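You operate a simulated robot arm through the tools that you are given. There is no shell and no other tool. Be economical: measure what you need, move in short steps, check, and stop when the job is done.

You run a simulated robot arm. Do the job below in one go: nothing can be reset, and whatever is moved stays where it is left.

Task
Pump the bearing on the finned plate full of grease and return it.
Fine: arm over it while pumping, aside after; no overflow.

It is judged by the outcome, as a careful person would: the job done as asked, and still so three seconds after it is handed in. It fails if anything else is knocked over, pushed out of place, dropped, spilled or broken.

Robot
A 6-joint arm with a two-finger parallel gripper, fixed in place. Base frame: the origin is at the foot of the arm, x ahead of it, y to its left, z up; the work surface is at about z = 0.866. Lengths are in m, angles in rad, forces in N, time in s.
With the tool pointing down near the work surface it reaches from about 0.26 to 0.68 m from the base axis. Its first joint turns from -1.152 to 1.152 rad. Payload 2.9 kg.
Tool frame: the origin (TCP) lies between the finger pads and is the grasp point; the fingertips stand 0.03 m ahead of it; z points along the fingers, y is the line along which they close. Largest opening 0.11 m; finger width 0.02, thickness 0.01; the body of the gripper, 0.048 by 0.112 m, starts 0.055 m behind the TCP.
Orientation is that of the tool frame in the base frame, as a unit quaternion [x, y, z, w]. With the fingers straight down and closing along the base's y, the tool's x points along the base's -x, its y along +y and its z along -z.

Tools
- The arm moves only by the tool apply_moves. Its argument "steps" is a list of rows, each an object of numbers (a shift or turn left out is 0, a gripper value left out holds the last): "x", "y", "z": the shift along the tool's x, y, z in m; "rx", "ry", "rz": the turn, a rotation vector about the tool's x, y, z in rad; "hand": the finger opening in m, from 0 to 0.11. In form: [{"x": .., "y": .., "z": .., "rx": .., "ry": .., "rz": .., "hand": ..}, ...]. A call has 1 to 20 rows; each row is the pose to reach, as a shift and turn from the pose commanded when the call began, along the tool's axes at that moment. Each row takes 0.2 s and may step no farther than 0.05 m and 0.15 rad from the row before; otherwise, or with a gripper value out of range, the whole call is refused. Where a pose cannot be reached the arm comes as near as it can. A force on the tool above 40 N (or 10 N above the force at the start of the call, whichever is more), or a blocked arm, ends the call early, and 0.2 s more pass. Each finger travels about 0.108 m/s and halts on what it meets, pressing with about 23 N; the grip force reading is that of the motor and also rises with nothing between the fingers. The clock runs only during rows and for 0.2 s after the last one: add rows that repeat a pose to give the fingers time. The reply holds the time, the measured pose of the TCP, the force on the tool along the base axes, the opening and the grip force, in the units named above and with some noise, with the torque about the TCP (base axes, N m) and any sound that the robot's microphone picked up.
- Cameras (640 x 400 px; columns grow to the right, rows downward): "scene" is fixed at [0.0889, 0.438, 1.4003]; the picture's right is [-0.68, -0.74, 0.00], its down [-0.30, 0.27, -0.91] and it looks along [0.67, -0.62, -0.40] (base axes); focal length 283 px, centre (320, 200). "wrist" rides on the gripper at [0.072, 0.017, -0.103] in the tool frame; the picture's right is [-0.23, 0.97, 0.00], its down [-0.76, -0.18, -0.62] and it looks along [-0.61, -0.14, 0.78] (tool axes); focal length 222 px, centre (320, 200). There is no depth. A picture from a camera that has moved, and an enlarged one, comes with that camera's place and axes in the base frame and with its lens.
- snapshot(camera): a new picture of that camera. It takes no simulated time.
- inspect(camera, box): a new picture of the part [left, top, right, bottom] of that camera's present view, enlarged. It takes no simulated time.
- sign_off(): hands the job in; it is judged then, once.

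Go step by step. Nothing tells you positions but the pictures and the camera data: compare them with the known pose of the tool, close in by small moves and look again before you grip or let go. The budget is 120 turns and 76 pictures, counting those below and the enlarged ones. Unless the task says otherwise, let go and move clear before handing in, and close with one line.

The tools are called after "Call:" as a command line: name --argument value ..., lists and objects as JSON in quotes. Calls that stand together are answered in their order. apply_moves: Moves the arm, as the interface text tells. Its arguments: {"type":"object","properties":{"steps":{"type":"array"}},"required":["steps"]} The other tools are called the same way: snapshot (camera) takes a picture; inspect (camera, box) takes an enlarged picture of a part of a camera's view; sign_off () hands the job in.

At the start:

```text
time_s: 0.0
tcp_pos: [0.388, -0.0186, 1.3037]
tool_rot: [0.0, 1.0, 0.0, 0.0]
contact_force: [-0.2, -0.5, 0.3]
torque: [-0.03, 0.02, -0.03]
opening: 0.1099
gripper_force: 0.0
```

scene: 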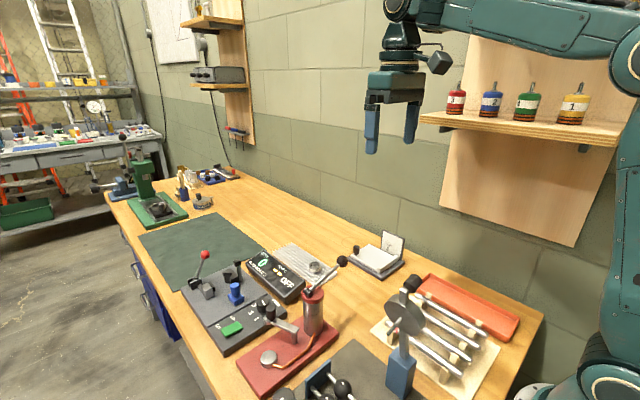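
wrist: 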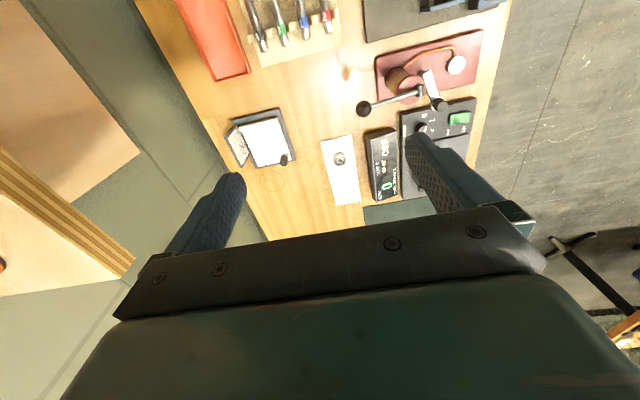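

I see a bench with several devices: a finned plate with a bearing, a red-based pump with a lever, and other items. I'll enlarge the views first.

Call:
inspect --camera "scene" --box '[220, 230, 380, 330]'

Call:
inspect --camera "scene" --box '[220, 270, 428, 400]'

Call:
inspect --camera "wrist" --box '[310, 20, 502, 210]'

Call:
inspect --camera "wrist" --box '[220, 0, 380, 200]'

```text
4.00 times, centred on (300, 280) of scene
camera zoom: at [0.0889, 0.438, 1.4003], right [-0.68, -0.74, 0.0], down [-0.3, 0.27, -0.91], along [0.67, -0.62, -0.4], focal length 1133 px, centre (400, -120)
```

zoom: 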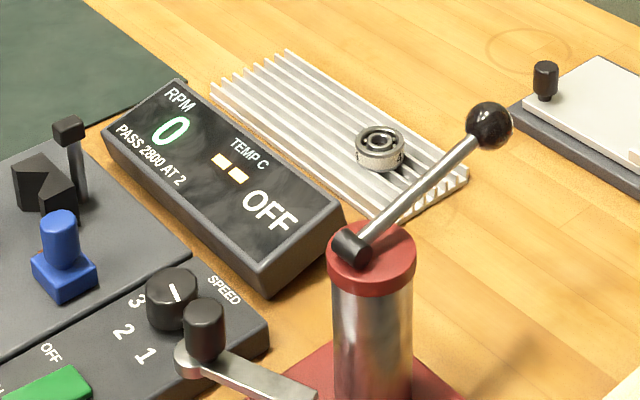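

```text
3.08 times, centred on (324, 335) of scene
camera zoom: at [0.0889, 0.438, 1.4003], right [-0.68, -0.74, 0.0], down [-0.3, 0.27, -0.91], along [0.67, -0.62, -0.4], focal length 872 px, centre (308, -215)
```

zoom: 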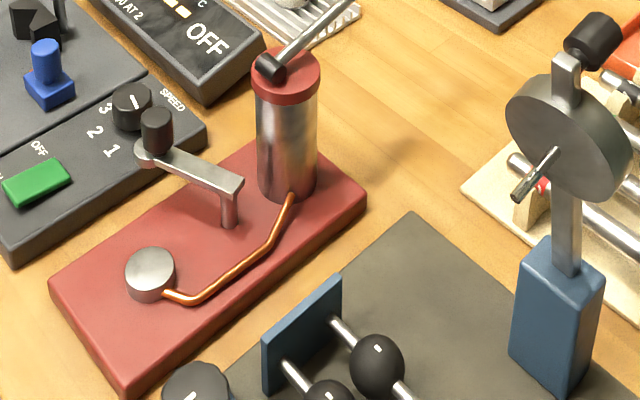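

```text
2.11 times, centred on (406, 115) of wrist
camera zoom: at [0.3159, -0.0025, 1.4069], right [0.23, 0.97, 0.0], down [0.76, -0.18, 0.62], along [0.61, -0.14, -0.78], focal length 468 px, centre (139, 379)
```

zoom: 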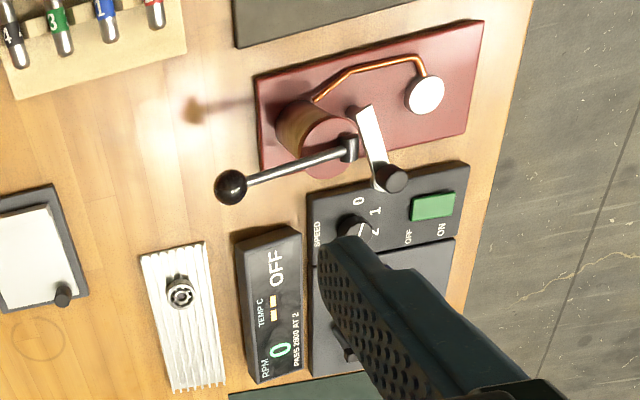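

```text
2.00 times, centred on (300, 100) of wrist
camera zoom: at [0.3159, -0.0025, 1.4069], right [0.23, 0.97, 0.0], down [0.76, -0.18, 0.62], along [0.61, -0.14, -0.78], focal length 444 px, centre (360, 400)
```

zoom: 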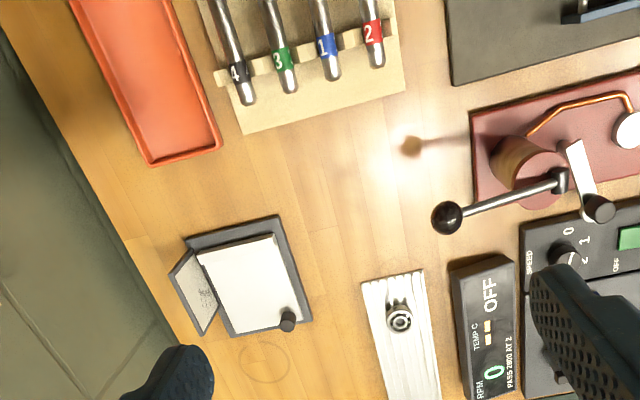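

The bearing is near (0.601, -0.016), the greasing pad near (0.44, 0.247), and the pump lever ball near (0.44, 0.04, 1.025). I'll move above the bearing for a closer look.

Call:
apply_moves --steps '[{"x": -0.027, "z": 0.034}, {"x": -0.054, "z": 0.068}, {"x": -0.081, "z": 0.102}, {"x": -0.108, "z": 0.136}, {"x": -0.135, "z": 0.17}, {"x": -0.162, "z": 0.204}, {"x": -0.189, "z": 0.238}, {"x": -0.213, "z": 0.27, "y": 0.0026, "hand": 0.07}, {"x": -0.213, "z": 0.27, "y": 0.0026, "hand": 0.07}, {"x": -0.213, "z": 0.27, "y": 0.0026, "hand": 0.07}]'

Call:
snapshot --camera "wrist"

Call:
snapshot --camera "scene"

```text
time_s: 2.2
tcp_pos: [0.6016, -0.014, 1.0315]
tool_rot: [0.0, 1.0, 0.001, 0.0]
contact_force: [1.0, -0.3, -0.1]
torque: [-0.01, -0.02, -0.02]
opening: 0.07
gripper_force: 0.0
```

```text
69 pictures are left
camera wrist: at [0.5293, 0.0037, 1.1357], right [0.23, 0.97, 0.0], down [0.76, -0.18, 0.62], along [0.61, -0.14, -0.78], focal length 222 px, centre (320, 200)
```

wrist: 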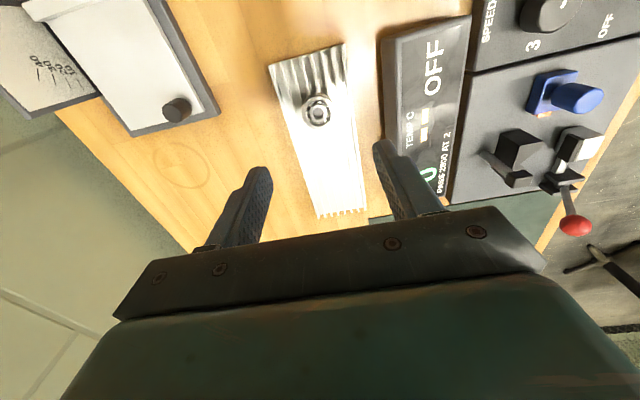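

```text
68 pictures are left
```

scene: 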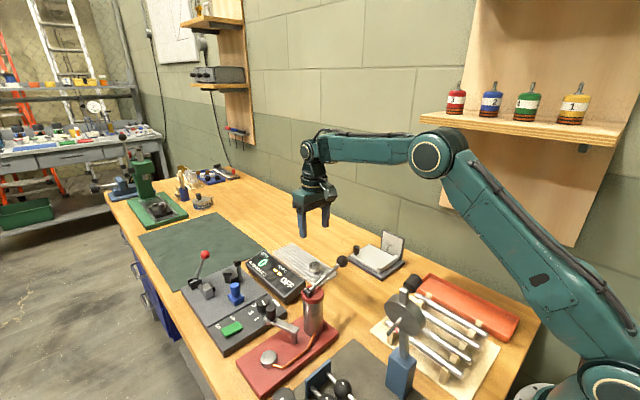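

There's a small card with markings near the box and I want to see it, and I want a close view of the bearing.

Call:
inspect --camera "wrist" --box '[0, 0, 230, 140]'

Call:
inspect --camera "wrist" --box '[260, 40, 390, 220]'

```text
2.78 times, centred on (115, 70) of wrist
camera zoom: at [0.5293, 0.0037, 1.1357], right [0.23, 0.97, 0.0], down [0.76, -0.18, 0.62], along [0.61, -0.14, -0.78], focal length 618 px, centre (890, 562)
```

zoom: 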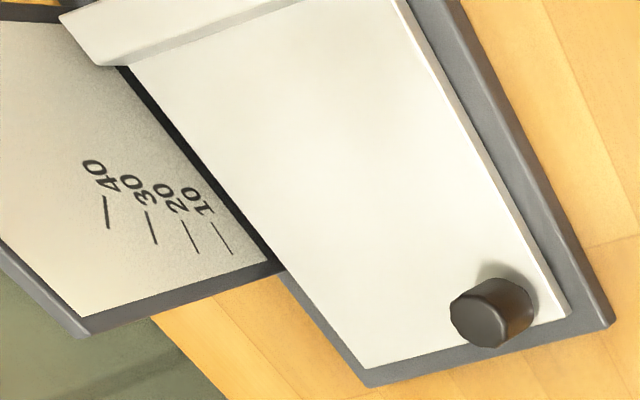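

```text
2.22 times, centred on (325, 130) of wrist
camera zoom: at [0.5293, 0.0037, 1.1357], right [0.23, 0.97, 0.0], down [0.76, -0.18, 0.62], along [0.61, -0.14, -0.78], focal length 494 px, centre (309, 356)
```

zoom: 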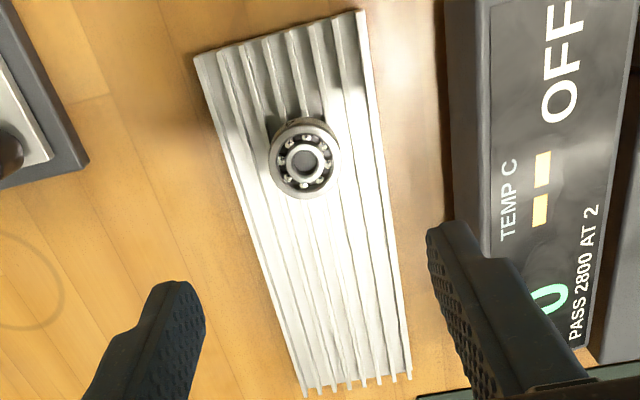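

The bearing is an open ball bearing centred at about (0.600, -0.0145), with its top at about z 0.892. I'll lower partway and check.

Call:
apply_moves --steps '[{"x": 0.001, "z": 0.04}, {"x": 0.001, "z": 0.08}, {"x": 0.001, "z": 0.098}, {"x": 0.001, "z": 0.098}]'

Call:
snapshot --camera "wrist"

Call:
inspect --camera "scene" --box '[260, 220, 360, 300]'

```text
time_s: 3.2
tcp_pos: [0.5998, -0.0142, 0.9346]
tool_rot: [0.0, 1.0, 0.0, 0.001]
contact_force: [-0.3, 0.2, 0.1]
torque: [-0.01, 0.02, -0.01]
opening: 0.0701
gripper_force: 0.1
```

```text
65 pictures are left
camera wrist: at [0.5292, 0.0023, 1.0381], right [0.23, 0.97, 0.0], down [0.76, -0.18, 0.62], along [0.61, -0.14, -0.78], focal length 222 px, centre (320, 200)
```

wrist: 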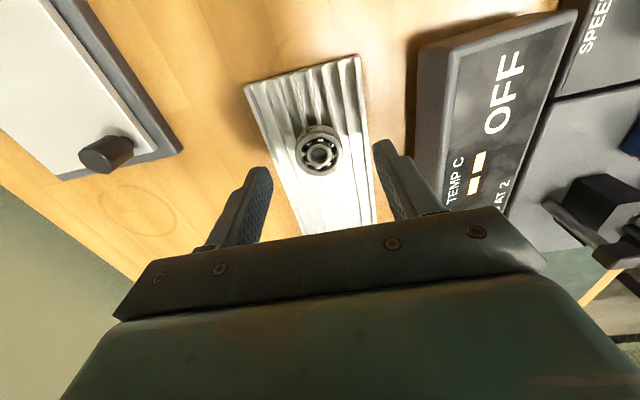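

```text
5.00 times, centred on (310, 260) of scene
camera zoom: at [0.0889, 0.438, 1.4003], right [-0.68, -0.74, 0.0], down [-0.3, 0.27, -0.91], along [0.67, -0.62, -0.4], focal length 1417 px, centre (370, -100)
```

zoom: 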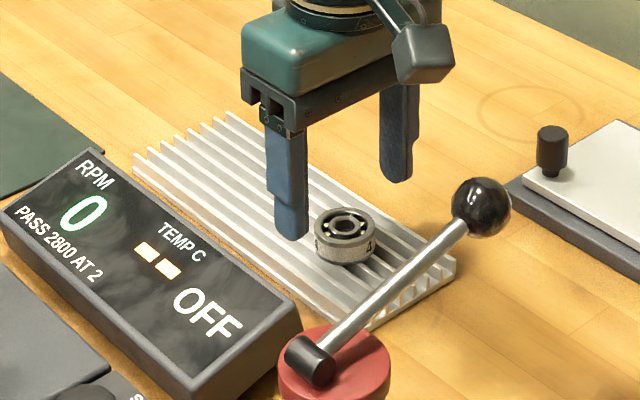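

The bearing lies between the fingers, with its centre at about x 0.602. I'll descend to just above the fins and grip.

Call:
apply_moves --steps '[{"x": -0.002, "z": 0.012}, {"x": -0.002, "z": 0.0235}, {"x": -0.002, "z": 0.0235}]'

Call:
inspect --camera "scene" --box '[260, 220, 360, 300]'

```text
time_s: 4.0
tcp_pos: [0.6017, -0.0152, 0.9125]
tool_rot: [0.0, 1.0, 0.0, 0.001]
contact_force: [1.0, 0.6, 0.5]
torque: [0.03, -0.02, -0.03]
opening: 0.0704
gripper_force: 0.1
```

```text
5.00 times, centred on (310, 260) of scene
camera zoom: at [0.0889, 0.438, 1.4003], right [-0.68, -0.74, 0.0], down [-0.3, 0.27, -0.91], along [0.67, -0.62, -0.4], focal length 1417 px, centre (370, -100)
```

zoom: 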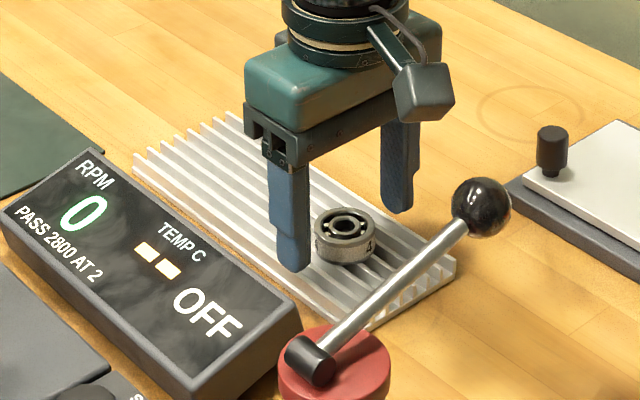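

The tips are at bearing height, just above the fins. Closing now.

Call:
apply_moves --steps '[{"hand": 0.05}, {"hand": 0.04}, {"hand": 0.03}, {"hand": 0.025}, {"hand": 0.025}]'

Call:
inspect --camera "scene" --box '[260, 220, 360, 300]'

```text
time_s: 5.2
tcp_pos: [0.6009, -0.0155, 0.913]
tool_rot: [0.0, 1.0, 0.0, 0.0]
contact_force: [-0.8, -0.4, -0.1]
torque: [0.01, 0.02, -0.02]
opening: 0.0345
gripper_force: 23.2
```

```text
5.00 times, centred on (310, 260) of scene
camera zoom: at [0.0889, 0.438, 1.4003], right [-0.68, -0.74, 0.0], down [-0.3, 0.27, -0.91], along [0.67, -0.62, -0.4], focal length 1417 px, centre (370, -100)
```

zoom: 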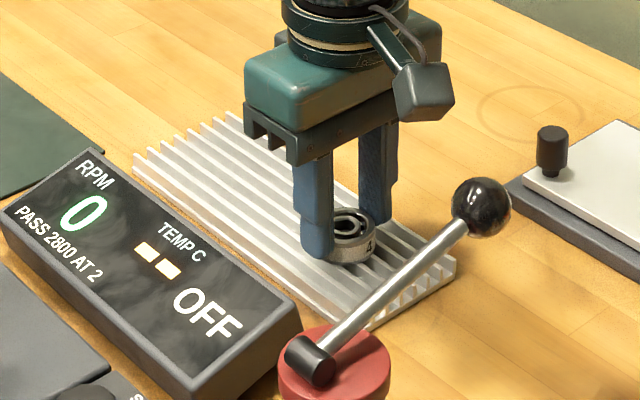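

The bearing is held (34.5 mm across). I'll lift it and carry it high, clear of the lever, to the greasing pad.

Call:
apply_moves --steps '[{"z": -0.04}, {"z": -0.08}, {"z": -0.12}, {"z": -0.16}, {"z": -0.2}, {"z": -0.2, "x": 0.025, "y": 0.04}, {"z": -0.2, "x": 0.05, "y": 0.08}, {"z": -0.2, "x": 0.075, "y": 0.12}, {"z": -0.2, "x": 0.1, "y": 0.16}, {"z": -0.2, "x": 0.125, "y": 0.2}, {"z": -0.2, "x": 0.15, "y": 0.24}, {"z": -0.2, "x": 0.16, "y": 0.262}, {"z": -0.2, "x": 0.16, "y": 0.262}]'

Call:
snapshot --camera "wrist"

Call:
snapshot --camera "scene"

```text
time_s: 8.0
tcp_pos: [0.4419, 0.2427, 1.1105]
tool_rot: [0.001, 1.0, 0.0, 0.001]
contact_force: [-0.2, 0.1, -0.3]
torque: [0.01, 0.01, 0.0]
opening: 0.0345
gripper_force: 23.6
```

```text
61 pictures are left
camera wrist: at [0.3711, 0.26, 1.2146], right [0.23, 0.97, 0.0], down [0.76, -0.18, 0.62], along [0.61, -0.14, -0.78], focal length 222 px, centre (320, 200)
```

wrist: 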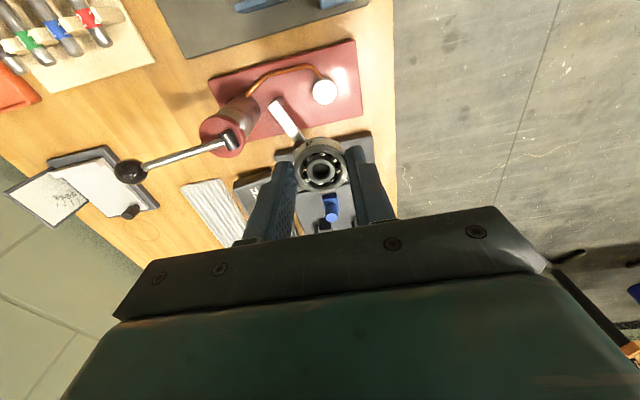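

```text
60 pictures are left
```

scene: 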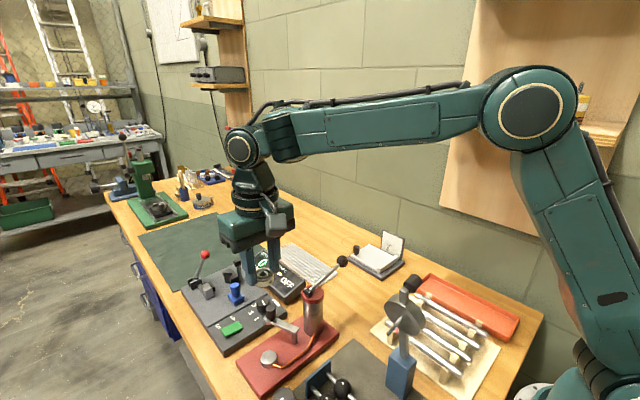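

Call:
inspect --camera "wrist" --box '[220, 40, 380, 190]'

Call:
inspect --camera "scene" --box '[220, 300, 340, 400]'

```text
2.67 times, centred on (300, 115) of wrist
camera zoom: at [0.3711, 0.26, 1.2146], right [0.23, 0.97, 0.0], down [0.76, -0.18, 0.62], along [0.61, -0.14, -0.78], focal length 592 px, centre (373, 427)
```

zoom: 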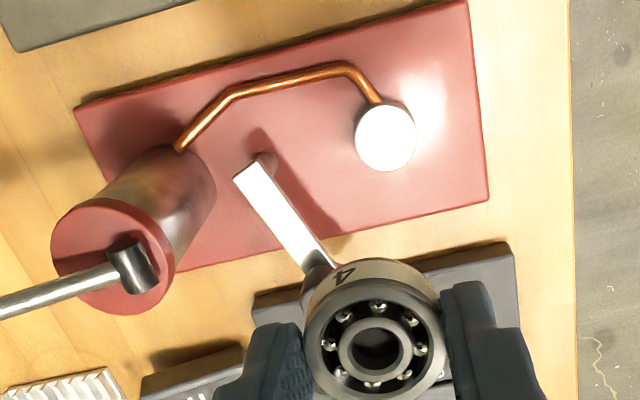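

```text
4.00 times, centred on (280, 350) of scene
camera zoom: at [0.0888, 0.438, 1.4003], right [-0.68, -0.74, 0.0], down [-0.3, 0.27, -0.91], along [0.67, -0.62, -0.4], focal length 1133 px, centre (480, -400)
```

zoom: 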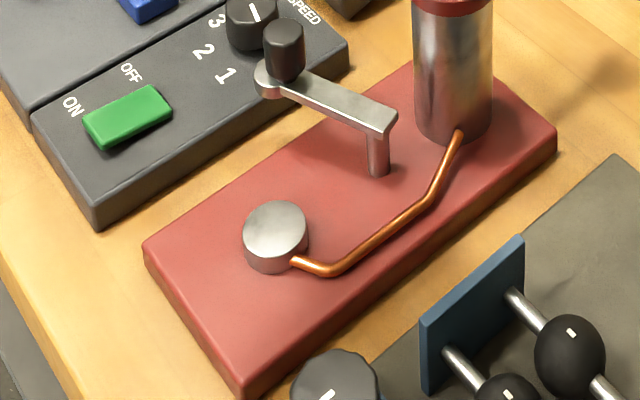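

The pad's top centre comes out at about (0.441, 0.250, 0.895) from both cameras. I'll lower to just above it and check the alignment.

Call:
apply_moves --steps '[{"x": 0.003, "y": 0.007, "z": 0.04}, {"x": 0.003, "y": 0.007, "z": 0.08}, {"x": 0.003, "y": 0.007, "z": 0.12}, {"x": 0.003, "y": 0.007, "z": 0.15}, {"x": 0.003, "y": 0.007, "z": 0.165}, {"x": 0.003, "y": 0.007, "z": 0.165}]'

Call:
inspect --camera "wrist" --box '[240, 60, 400, 220]'

Call:
inspect --camera "scene" --box '[220, 300, 340, 400]'

```text
time_s: 9.4
tcp_pos: [0.439, 0.2528, 0.9464]
tool_rot: [0.001, 1.0, 0.0, 0.001]
contact_force: [0.2, -0.2, -0.5]
torque: [-0.02, 0.01, -0.01]
opening: 0.0344
gripper_force: 23.1
```

```text
2.50 times, centred on (320, 140) of wrist
camera zoom: at [0.3674, 0.2691, 1.0479], right [0.23, 0.97, 0.0], down [0.76, -0.18, 0.62], along [0.61, -0.14, -0.78], focal length 555 px, centre (320, 350)
```

zoom: 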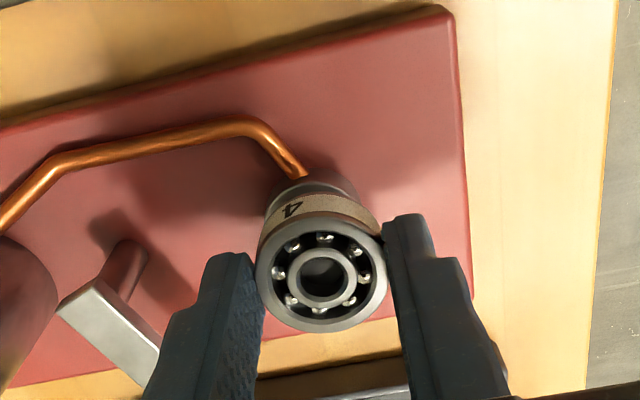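

```text
4.00 times, centred on (280, 350) of scene
camera zoom: at [0.0889, 0.438, 1.4003], right [-0.68, -0.74, 0.0], down [-0.3, 0.27, -0.91], along [0.67, -0.62, -0.4], focal length 1133 px, centre (480, -400)
```

zoom: 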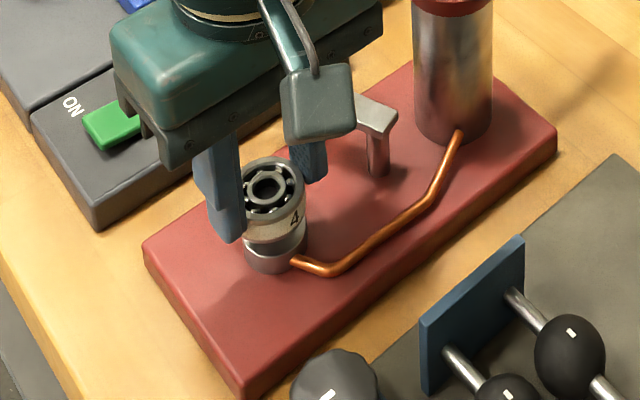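

The bearing is about 3 mm too far in +y relative to the pad. I'll correct that and lower most of the remaining gap.

Call:
apply_moves --steps '[{"y": -0.0028}, {"y": -0.0028, "z": 0.006}, {"y": -0.0028, "z": 0.011}, {"y": -0.0028, "z": 0.011}]'

Call:
inspect --camera "wrist" --box '[270, 80, 370, 200]'

Call:
inspect --camera "scene" --box '[260, 330, 320, 380]'

```text
time_s: 10.4
tcp_pos: [0.4398, 0.2489, 0.9358]
tool_rot: [0.0, 1.0, -0.002, 0.001]
contact_force: [0.4, -0.3, -0.3]
torque: [0.02, -0.01, 0.01]
opening: 0.0343
gripper_force: 23.8
```

```text
3.33 times, centred on (320, 140) of wrist
camera zoom: at [0.3678, 0.2659, 1.0388], right [0.23, 0.97, 0.0], down [0.76, -0.18, 0.62], along [0.61, -0.14, -0.78], focal length 740 px, centre (320, 400)
```

zoom: 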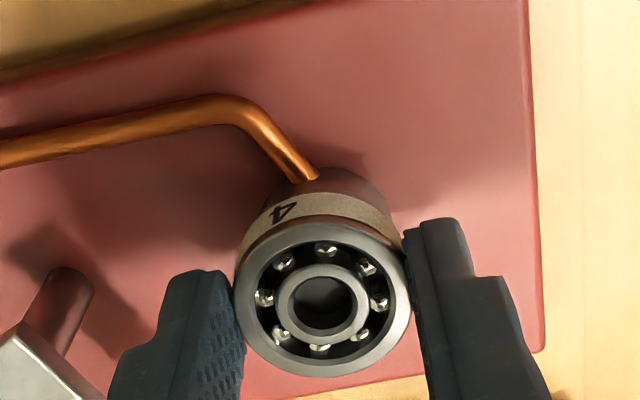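

```text
8.00 times, centred on (290, 355) of scene
camera zoom: at [0.0889, 0.438, 1.4003], right [-0.68, -0.74, 0.0], down [-0.3, 0.27, -0.91], along [0.67, -0.62, -0.4], focal length 2266 px, centre (560, -1040)
```

zoom: 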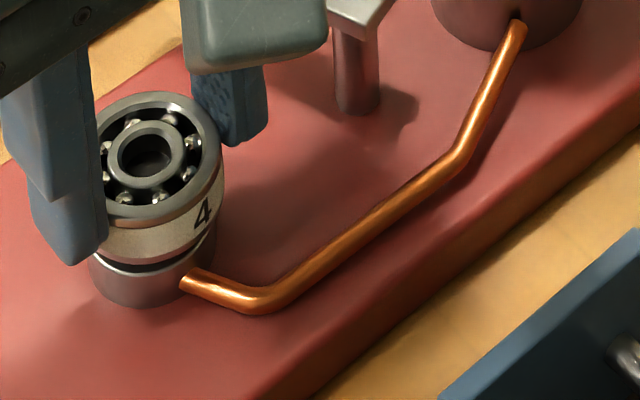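

The alignment looks good and only a few millimetres of gap remain. I'll lower gently until contact.

Call:
apply_moves --steps '[{"z": 0.0015}, {"z": 0.003}, {"z": 0.003}]'

Call:
inspect --camera "scene" --box '[260, 330, 320, 380]'

```text
time_s: 11.2
tcp_pos: [0.439, 0.2492, 0.9329]
tool_rot: [0.0, 1.0, 0.0, 0.001]
contact_force: [-0.2, 0.8, -0.8]
torque: [0.01, 0.0, -0.02]
opening: 0.0345
gripper_force: 22.3
```

```text
8.00 times, centred on (290, 355) of scene
camera zoom: at [0.0889, 0.438, 1.4003], right [-0.68, -0.74, 0.0], down [-0.3, 0.27, -0.91], along [0.67, -0.62, -0.4], focal length 2266 px, centre (560, -1040)
```

zoom: 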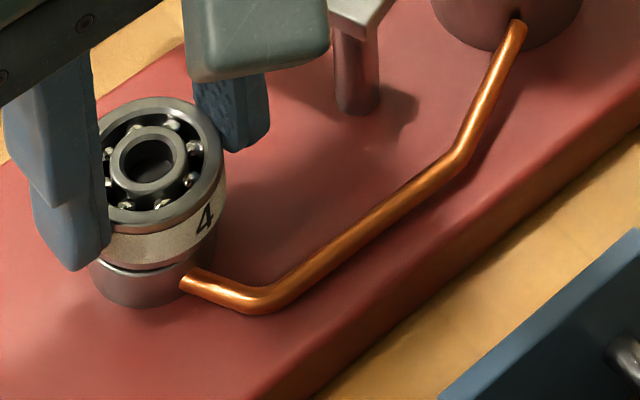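

Call:
apply_moves --steps '[{"z": 0.001}, {"z": 0.0018}, {"z": 0.0018}]'

Call:
inspect --camera "scene" --box '[260, 330, 320, 380]'

```text
time_s: 12.0
tcp_pos: [0.439, 0.2492, 0.9322]
tool_rot: [0.0, 1.0, -0.001, 0.002]
contact_force: [-0.1, -0.2, -0.4]
torque: [-0.01, -0.01, 0.02]
opening: 0.0344
gripper_force: 22.8
```

```text
8.00 times, centred on (290, 355) of scene
camera zoom: at [0.0889, 0.438, 1.4003], right [-0.68, -0.74, 0.0], down [-0.3, 0.27, -0.91], along [0.67, -0.62, -0.4], focal length 2266 px, centre (560, -1040)
```

zoom: 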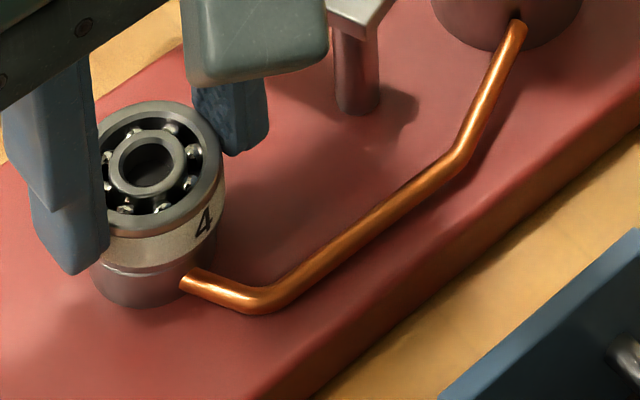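

It's nearly seated, so I'll make one more tiny step to feel contact.

Call:
apply_moves --steps '[{"z": 0.0008}, {"z": 0.0015}, {"z": 0.0015}]'

Call:
inspect --camera "scene" --box '[260, 330, 320, 380]'

```text
time_s: 12.8
tcp_pos: [0.4392, 0.2498, 0.9288]
tool_rot: [0.0, 1.0, 0.0, 0.001]
contact_force: [0.5, 0.2, -0.4]
torque: [0.01, 0.01, 0.03]
opening: 0.0345
gripper_force: 23.3
```

```text
8.00 times, centred on (290, 355) of scene
camera zoom: at [0.0889, 0.438, 1.4003], right [-0.68, -0.74, 0.0], down [-0.3, 0.27, -0.91], along [0.67, -0.62, -0.4], focal length 2266 px, centre (560, -1040)
```

zoom: 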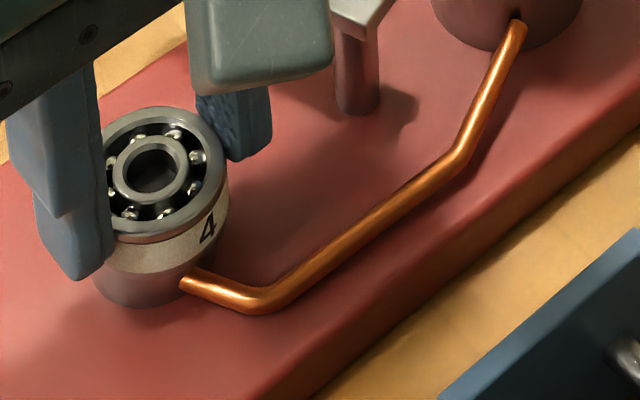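

Call:
apply_moves --steps '[{"z": 0.0007}, {"z": 0.0014}, {"z": 0.0014}]'

Call:
inspect --camera "scene" --box '[260, 330, 320, 380]'

```text
time_s: 13.6
tcp_pos: [0.4385, 0.2501, 0.9286]
tool_rot: [0.0, 1.0, 0.0, 0.0]
contact_force: [0.1, 0.4, 0.5]
torque: [0.0, -0.04, -0.02]
opening: 0.0344
gripper_force: 22.8
```

```text
8.00 times, centred on (290, 355) of scene
camera zoom: at [0.0889, 0.438, 1.4003], right [-0.68, -0.74, 0.0], down [-0.3, 0.27, -0.91], along [0.67, -0.62, -0.4], focal length 2266 px, centre (560, -1040)
```

zoom: 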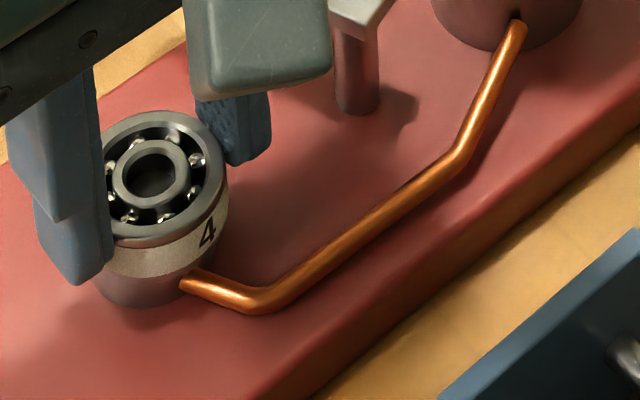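

Call:
apply_moves --steps '[{"z": 0.0006}, {"z": 0.0012}, {"z": 0.0012}]'

Call:
inspect --camera "scene" --box '[260, 330, 320, 380]'

```text
time_s: 14.4
tcp_pos: [0.4383, 0.2492, 0.9283]
tool_rot: [0.001, 1.0, 0.0, 0.002]
contact_force: [-1.4, -4.0, 14.2]
torque: [-0.14, -0.02, -0.02]
opening: 0.0349
gripper_force: 22.6
```

```text
8.00 times, centred on (290, 355) of scene
camera zoom: at [0.0886, 0.4378, 1.4004], right [-0.68, -0.74, 0.0], down [-0.3, 0.27, -0.91], along [0.67, -0.62, -0.4], focal length 2266 px, centre (560, -1040)
```

zoom: 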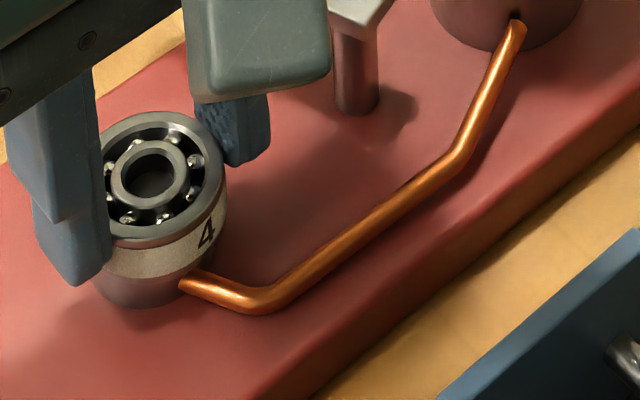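

Contact is felt (14 N), so the bearing is on the pad. I'll relax slightly, open and rise.

Call:
apply_moves --steps '[{"z": -0.0012}, {"z": -0.0012, "hand": 0.045}, {"z": -0.0012, "hand": 0.055}, {"z": -0.0012, "hand": 0.055}, {"z": -0.03, "hand": 0.055}, {"z": -0.07, "hand": 0.055}, {"z": -0.11}, {"z": -0.11}]'

Call:
inspect --camera "scene" --box '[220, 270, 380, 400]'

Call:
inspect --camera "wrist" --box '[200, 20, 400, 200]'

```text
time_s: 16.2
tcp_pos: [0.4395, 0.247, 1.0358]
tool_rot: [-0.001, 1.0, 0.0, 0.001]
contact_force: [0.5, -0.4, 0.5]
torque: [0.01, 0.0, -0.03]
opening: 0.0551
gripper_force: 0.1
```

```text
3.08 times, centred on (300, 335) of scene
camera zoom: at [0.0889, 0.438, 1.4003], right [-0.68, -0.74, 0.0], down [-0.3, 0.27, -0.91], along [0.67, -0.62, -0.4], focal length 872 px, centre (382, -215)
```

zoom: 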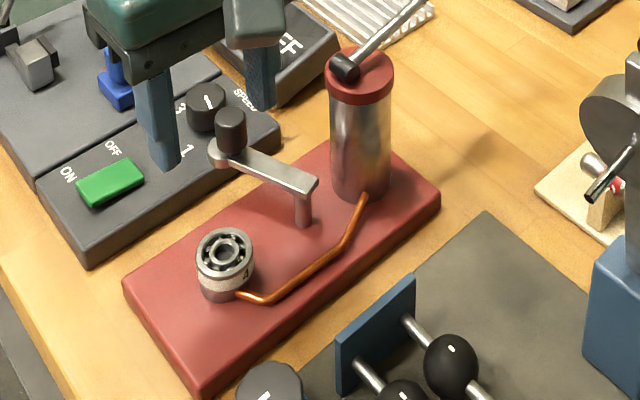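

```text
2.22 times, centred on (300, 110) of wrist
camera zoom: at [0.3684, 0.2633, 1.1383], right [0.23, 0.97, 0.0], down [0.76, -0.18, 0.62], along [0.61, -0.14, -0.78], focal length 494 px, centre (364, 400)
```

zoom: 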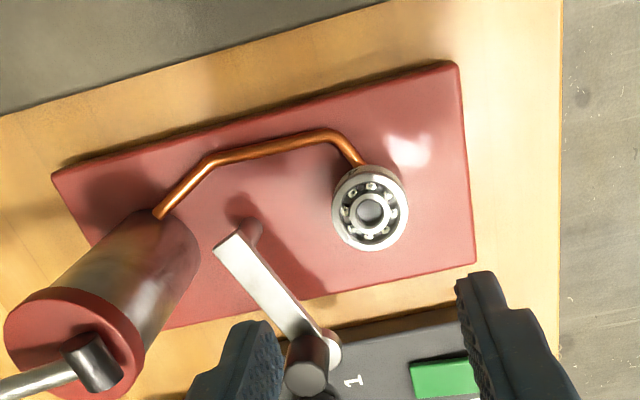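

The bearing is seated on the pad. The swing arm's pivot is at about (0.4335, 0.1916) and its knob at about (0.491, 0.207), with the knob top near z 0.957. I'll move above the knob.

Call:
apply_moves --steps '[{"x": -0.026, "y": -0.02, "hand": 0.055}, {"x": -0.0515, "y": -0.04}, {"x": -0.0515, "y": -0.04, "z": 0.02}, {"x": -0.0515, "y": -0.04, "z": 0.035}, {"x": -0.0515, "y": -0.04, "z": 0.035}]'

Call:
inspect --camera "wrist" --box '[220, 60, 420, 240]'

Call:
inspect --camera "scene" --box '[230, 270, 350, 370]'

```text
time_s: 17.4
tcp_pos: [0.4922, 0.2079, 1.0013]
tool_rot: [0.0, 1.0, -0.001, 0.0]
contact_force: [0.0, 0.9, -0.4]
torque: [-0.02, 0.0, -0.01]
opening: 0.0552
gripper_force: 0.0
```

```text
2.22 times, centred on (320, 150) of wrist
camera zoom: at [0.4203, 0.2251, 1.1045], right [0.23, 0.97, 0.0], down [0.76, -0.18, 0.62], along [0.61, -0.14, -0.78], focal length 494 px, centre (320, 311)
```

zoom: 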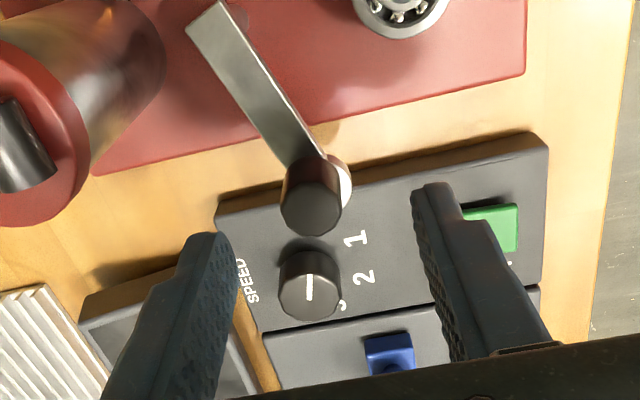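

```text
4.00 times, centred on (290, 320) of scene
camera zoom: at [0.0889, 0.438, 1.4003], right [-0.68, -0.74, 0.0], down [-0.3, 0.27, -0.91], along [0.67, -0.62, -0.4], focal length 1133 px, centre (440, -280)
```

zoom: 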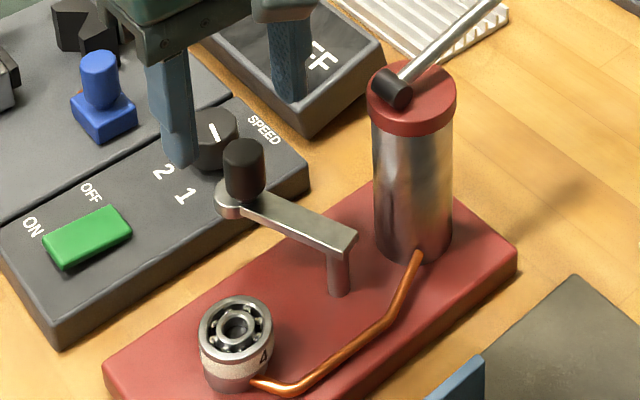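

The knob is at about (0.4955, 0.2045) with its top near z 0.952. I'll lower the fingers around it and look before closing.

Call:
apply_moves --steps '[{"x": -0.0035, "y": -0.003, "z": 0.015}, {"x": -0.0035, "y": -0.003, "z": 0.033}, {"x": -0.0035, "y": -0.003, "z": 0.033}]'

Call:
inspect --camera "wrist" --box '[220, 60, 420, 240]'

Call:
inspect --camera "scene" --box '[250, 280, 330, 350]'

```text
time_s: 18.2
tcp_pos: [0.4966, 0.2083, 0.9672]
tool_rot: [0.0, 1.0, 0.0, 0.001]
contact_force: [0.8, -0.5, -0.3]
torque: [-0.01, 0.05, 0.02]
opening: 0.055
gripper_force: 0.1
```

```text
2.22 times, centred on (320, 150) of wrist
camera zoom: at [0.4245, 0.2244, 1.0717], right [0.23, 0.97, 0.0], down [0.76, -0.18, 0.62], along [0.61, -0.14, -0.78], focal length 494 px, centre (320, 311)
```

zoom: 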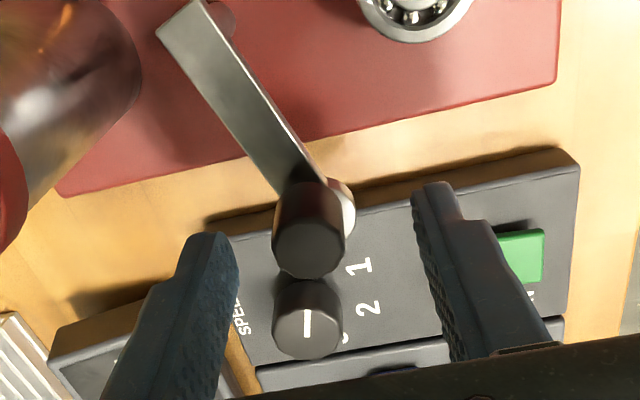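

```text
5.71 times, centred on (290, 315) of scene
camera zoom: at [0.0889, 0.438, 1.4003], right [-0.68, -0.74, 0.0], down [-0.3, 0.27, -0.91], along [0.67, -0.62, -0.4], focal length 1619 px, centre (491, -457)
```

zoom: 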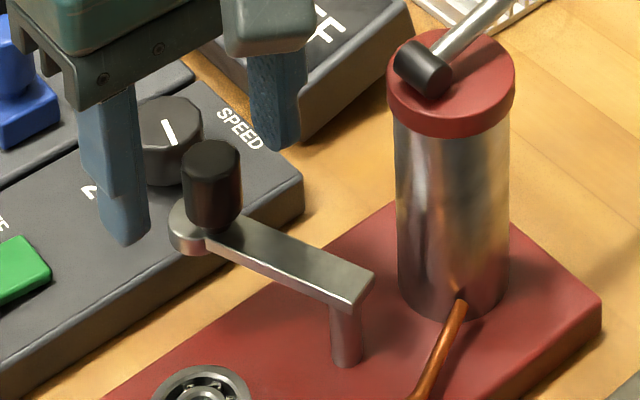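

The knob sits about 3 mm toward -y of the finger centre. I'll correct that and close on it to feel its size.

Call:
apply_moves --steps '[{"y": -0.0033, "hand": 0.045}, {"y": -0.0033, "hand": 0.03}, {"y": -0.0033, "hand": 0.02}, {"y": -0.0033, "hand": 0.016}, {"y": -0.0033, "hand": 0.016}]'

Call:
inspect --camera "wrist" --box '[220, 60, 420, 240]'

Call:
inspect --camera "scene" --box '[250, 280, 330, 350]'

```text
time_s: 19.4
tcp_pos: [0.4954, 0.2055, 0.9693]
tool_rot: [0.001, 1.0, 0.0, 0.001]
contact_force: [-0.9, -0.7, -0.2]
torque: [0.21, -0.12, 0.03]
opening: 0.0209
gripper_force: 45.1
```

```text
2.22 times, centred on (320, 150) of wrist
camera zoom: at [0.4242, 0.2212, 1.072], right [0.23, 0.97, 0.0], down [0.76, -0.18, 0.62], along [0.61, -0.14, -0.78], focal length 494 px, centre (320, 311)
```

zoom: 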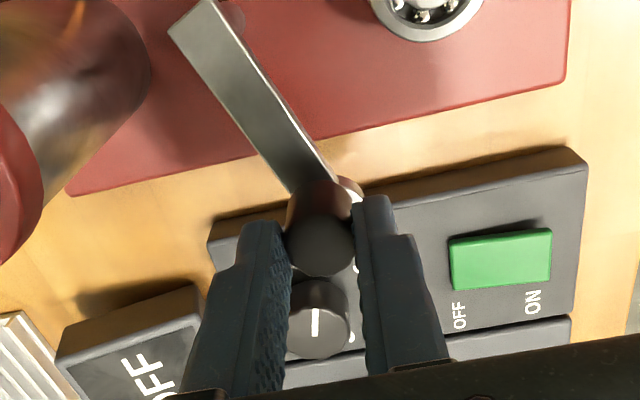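

```text
5.71 times, centred on (290, 315) of scene
camera zoom: at [0.0889, 0.4379, 1.4003], right [-0.68, -0.74, 0.0], down [-0.3, 0.27, -0.91], along [0.67, -0.62, -0.4], focal length 1619 px, centre (491, -457)
```

zoom: 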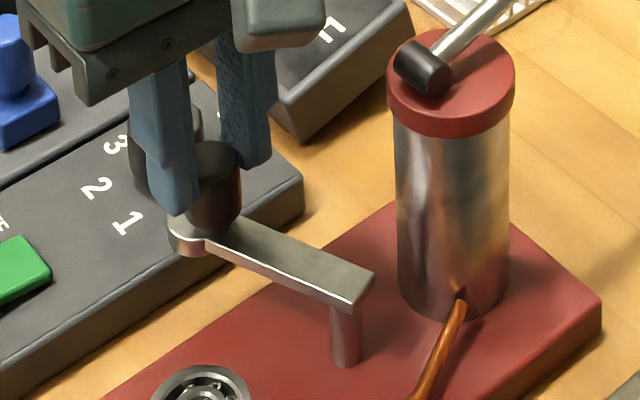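

The knob is 20.5 mm across. I'll loosen slightly to cage it and swing the arm along its arc with the tool turning along, the first half now.

Call:
apply_moves --steps '[{"hand": 0.0225}, {"hand": 0.0225}, {"x": 0.0016, "y": 0.0061, "rz": -0.1}, {"x": 0.0038, "y": 0.0121, "rz": -0.2}, {"x": 0.0067, "y": 0.0177, "rz": -0.3}, {"x": 0.01, "y": 0.0231, "rz": -0.4}, {"x": 0.0139, "y": 0.0281, "rz": -0.5}, {"x": 0.0183, "y": 0.0327, "rz": -0.6}, {"x": 0.0183, "y": 0.0327, "rz": -0.6}]'

Call:
inspect --camera "scene" --box '[230, 280, 340, 370]'

Call:
inspect --camera "wrist" --box '[220, 60, 420, 240]'

```text
time_s: 21.4
tcp_pos: [0.4752, 0.2367, 0.9689]
tool_rot: [-0.296, 0.955, -0.001, 0.0]
contact_force: [-0.5, -0.1, 0.9]
torque: [0.01, -0.04, 0.04]
opening: 0.0226
gripper_force: 0.1
```

```text
4.44 times, centred on (285, 325) of scene
camera zoom: at [0.0889, 0.438, 1.4003], right [-0.68, -0.74, 0.0], down [-0.3, 0.27, -0.91], along [0.67, -0.62, -0.4], focal length 1259 px, centre (476, -356)
```

zoom: 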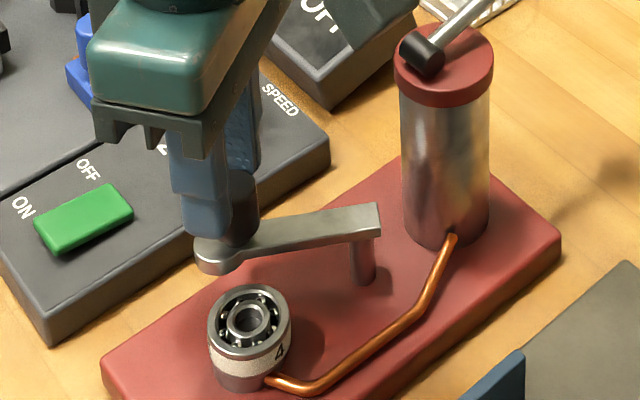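

```text
2.22 times, centred on (320, 150) of wrist
camera zoom: at [0.407, 0.2087, 1.0724], right [-0.36, 0.93, 0.0], down [0.73, 0.28, 0.62], along [0.58, 0.23, -0.78], focal length 494 px, centre (320, 311)
```

zoom: 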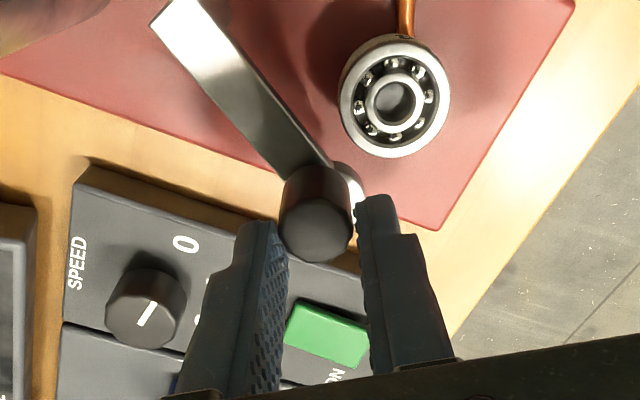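

The arm swings freely. I'll continue along the same arc.

Call:
apply_moves --steps '[{"x": 0.0016, "y": 0.0061, "rz": -0.1}, {"x": 0.0038, "y": 0.0121, "rz": -0.2}, {"x": 0.0067, "y": 0.0177, "rz": -0.3}, {"x": 0.01, "y": 0.0231, "rz": -0.4}, {"x": 0.01, "y": 0.0231, "rz": -0.4}]'

Call:
inspect --camera "scene" --box '[230, 280, 340, 370]'

Call:
inspect --camera "wrist" --box '[220, 60, 420, 240]'

```text
time_s: 22.6
tcp_pos: [0.4529, 0.2498, 0.9687]
tool_rot: [-0.48, 0.877, 0.0, 0.0]
contact_force: [-0.5, -0.1, -0.2]
torque: [0.03, 0.01, -0.01]
opening: 0.0225
gripper_force: 1.0
```

```text
4.44 times, centred on (285, 325) of scene
camera zoom: at [0.0889, 0.438, 1.4003], right [-0.68, -0.74, 0.0], down [-0.3, 0.27, -0.91], along [0.67, -0.62, -0.4], focal length 1259 px, centre (476, -356)
```

zoom: 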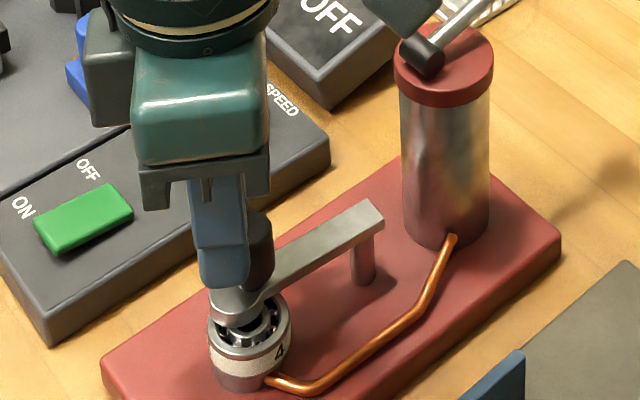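

```text
2.22 times, centred on (320, 150) of wrist
camera zoom: at [0.4012, 0.1967, 1.0726], right [-0.7, 0.72, 0.0], down [0.56, 0.55, 0.62], along [0.45, 0.43, -0.78], focal length 494 px, centre (320, 311)
```

zoom: 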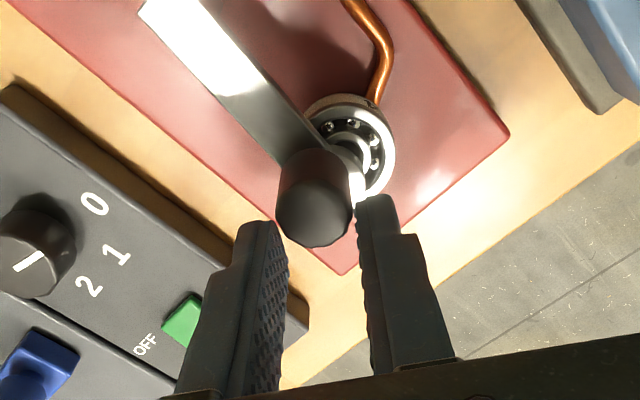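

The disc is partly over the bearing, so I'll swing the remaining ~0.23 rad.

Call:
apply_moves --steps '[{"x": 0.0016, "y": 0.0061, "rz": -0.1}, {"x": 0.0038, "y": 0.0121, "rz": -0.2}, {"x": 0.0046, "y": 0.0138, "rz": -0.23}, {"x": 0.0046, "y": 0.0138, "rz": -0.23}]'

Call:
inspect --camera "scene" --box '[230, 280, 340, 370]'

Call:
inspect --camera "wrist" --box '[220, 60, 420, 240]'

```text
time_s: 23.6
tcp_pos: [0.442, 0.2523, 0.9699]
tool_rot: [-0.575, 0.818, -0.001, 0.001]
contact_force: [14.5, -11.5, -0.5]
torque: [-0.31, -0.35, 0.08]
opening: 0.0311
gripper_force: 8.7
```

```text
4.44 times, centred on (285, 325) of scene
camera zoom: at [0.0893, 0.4377, 1.4004], right [-0.68, -0.74, 0.0], down [-0.3, 0.27, -0.91], along [0.67, -0.62, -0.4], focal length 1259 px, centre (476, -356)
```

zoom: 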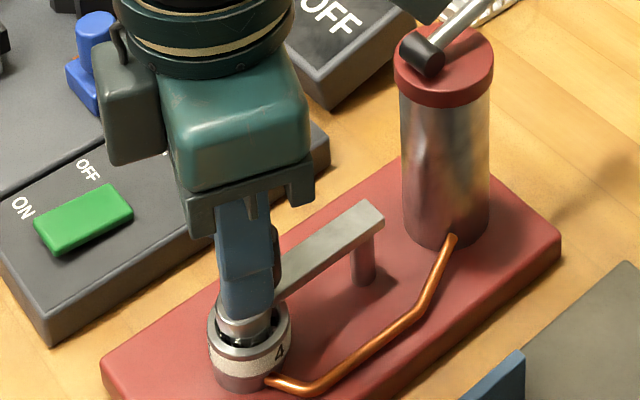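

```text
2.22 times, centred on (320, 150) of wrist
camera zoom: at [0.4013, 0.1885, 1.0729], right [-0.84, 0.54, 0.0], down [0.42, 0.66, 0.62], along [0.34, 0.52, -0.78], focal length 494 px, centre (320, 311)
```

zoom: 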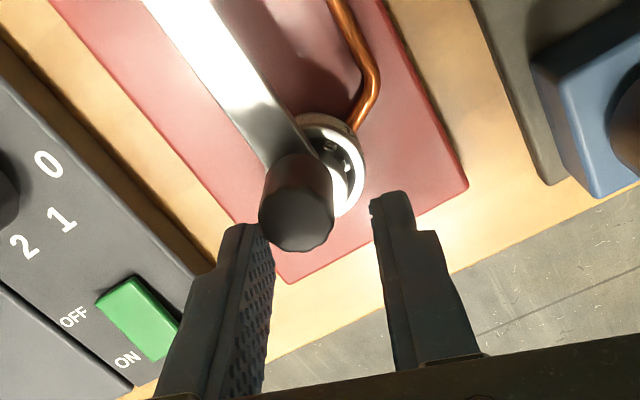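

The arm met a stop (about 18 N, and the finger was pushed open). The bearing hasn't moved. I'll back off a bit, open, rise clear and look.

Call:
apply_moves --steps '[{"y": -0.003, "hand": 0.035}, {"y": -0.005, "hand": 0.045}, {"y": -0.005, "hand": 0.045}, {"y": -0.005, "z": -0.03}, {"y": -0.005, "z": -0.07}, {"y": -0.005, "z": -0.11}, {"y": -0.005, "z": -0.11}]'

Call:
inspect --camera "scene" --box '[240, 300, 330, 375]'

Call:
inspect --camera "wrist" --box '[240, 60, 420, 200]'

```text
time_s: 25.2
tcp_pos: [0.4442, 0.2493, 1.0768]
tool_rot: [-0.577, 0.817, -0.001, 0.001]
contact_force: [0.4, 0.4, 0.1]
torque: [0.02, 0.0, 0.01]
opening: 0.0449
gripper_force: 0.0
```

```text
5.33 times, centred on (285, 338) of scene
camera zoom: at [0.0889, 0.438, 1.4003], right [-0.68, -0.74, 0.0], down [-0.3, 0.27, -0.91], along [0.67, -0.62, -0.4], focal length 1511 px, centre (507, -533)
```

zoom: 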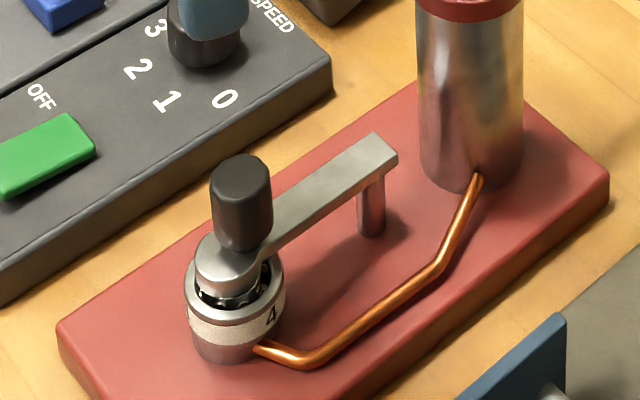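

```text
2.86 times, centred on (330, 130) of wrist
camera zoom: at [0.405, 0.1863, 1.1809], right [-0.84, 0.54, 0.0], down [0.42, 0.66, 0.62], along [0.34, 0.52, -0.78], focal length 635 px, centre (291, 400)
```

zoom: 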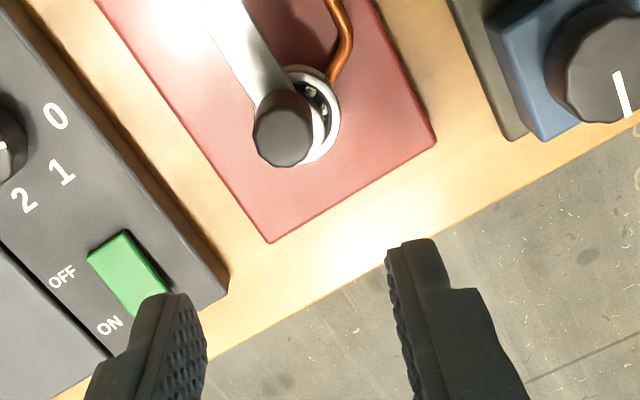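

The arm is over the bearing, at its stop. The pump lever pivots near (0.445, 0.142, 0.99) and points toward -y to a ball at about (0.44, 0.043, 1.025). I'll go above the ball with the fingers closing along x.

Call:
apply_moves --steps '[{"z": -0.025, "rz": -0.1, "hand": 0.05}, {"z": -0.045, "rz": -0.2}, {"z": -0.045, "rz": -0.34}, {"x": 0.045, "y": -0.015, "z": -0.045, "rz": -0.34}, {"x": 0.09, "y": -0.03, "z": -0.045, "rz": -0.34}, {"x": 0.135, "y": -0.045, "z": -0.045, "rz": -0.34}, {"x": 0.18, "y": -0.06, "z": -0.045, "rz": -0.34}, {"x": 0.1955, "y": -0.065, "z": -0.045, "rz": -0.34}, {"x": 0.1955, "y": -0.065, "z": -0.045, "rz": -0.34}]'

Call:
snapshot --camera "wrist"

Call:
snapshot --camera "scene"

```text
time_s: 27.2
tcp_pos: [0.4396, 0.0458, 1.1258]
tool_rot: [-0.706, 0.708, -0.001, 0.0]
contact_force: [1.3, -0.2, -0.4]
torque: [-0.02, 0.01, -0.05]
opening: 0.05
gripper_force: 0.0
```

```text
32 pictures are left
camera wrist: at [0.4248, -0.0279, 1.2275], right [-0.97, 0.23, 0.0], down [0.18, 0.76, 0.62], along [0.14, 0.61, -0.78], focal length 222 px, centre (320, 200)
```

wrist: 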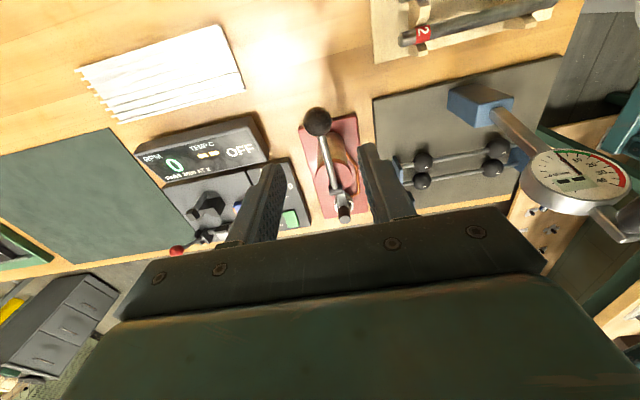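

```text
31 pictures are left
```

scene: 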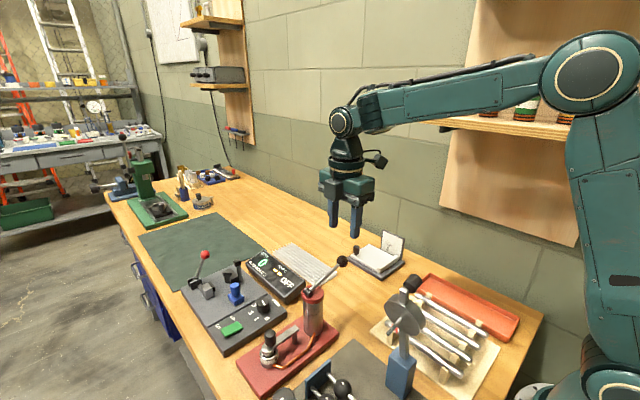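

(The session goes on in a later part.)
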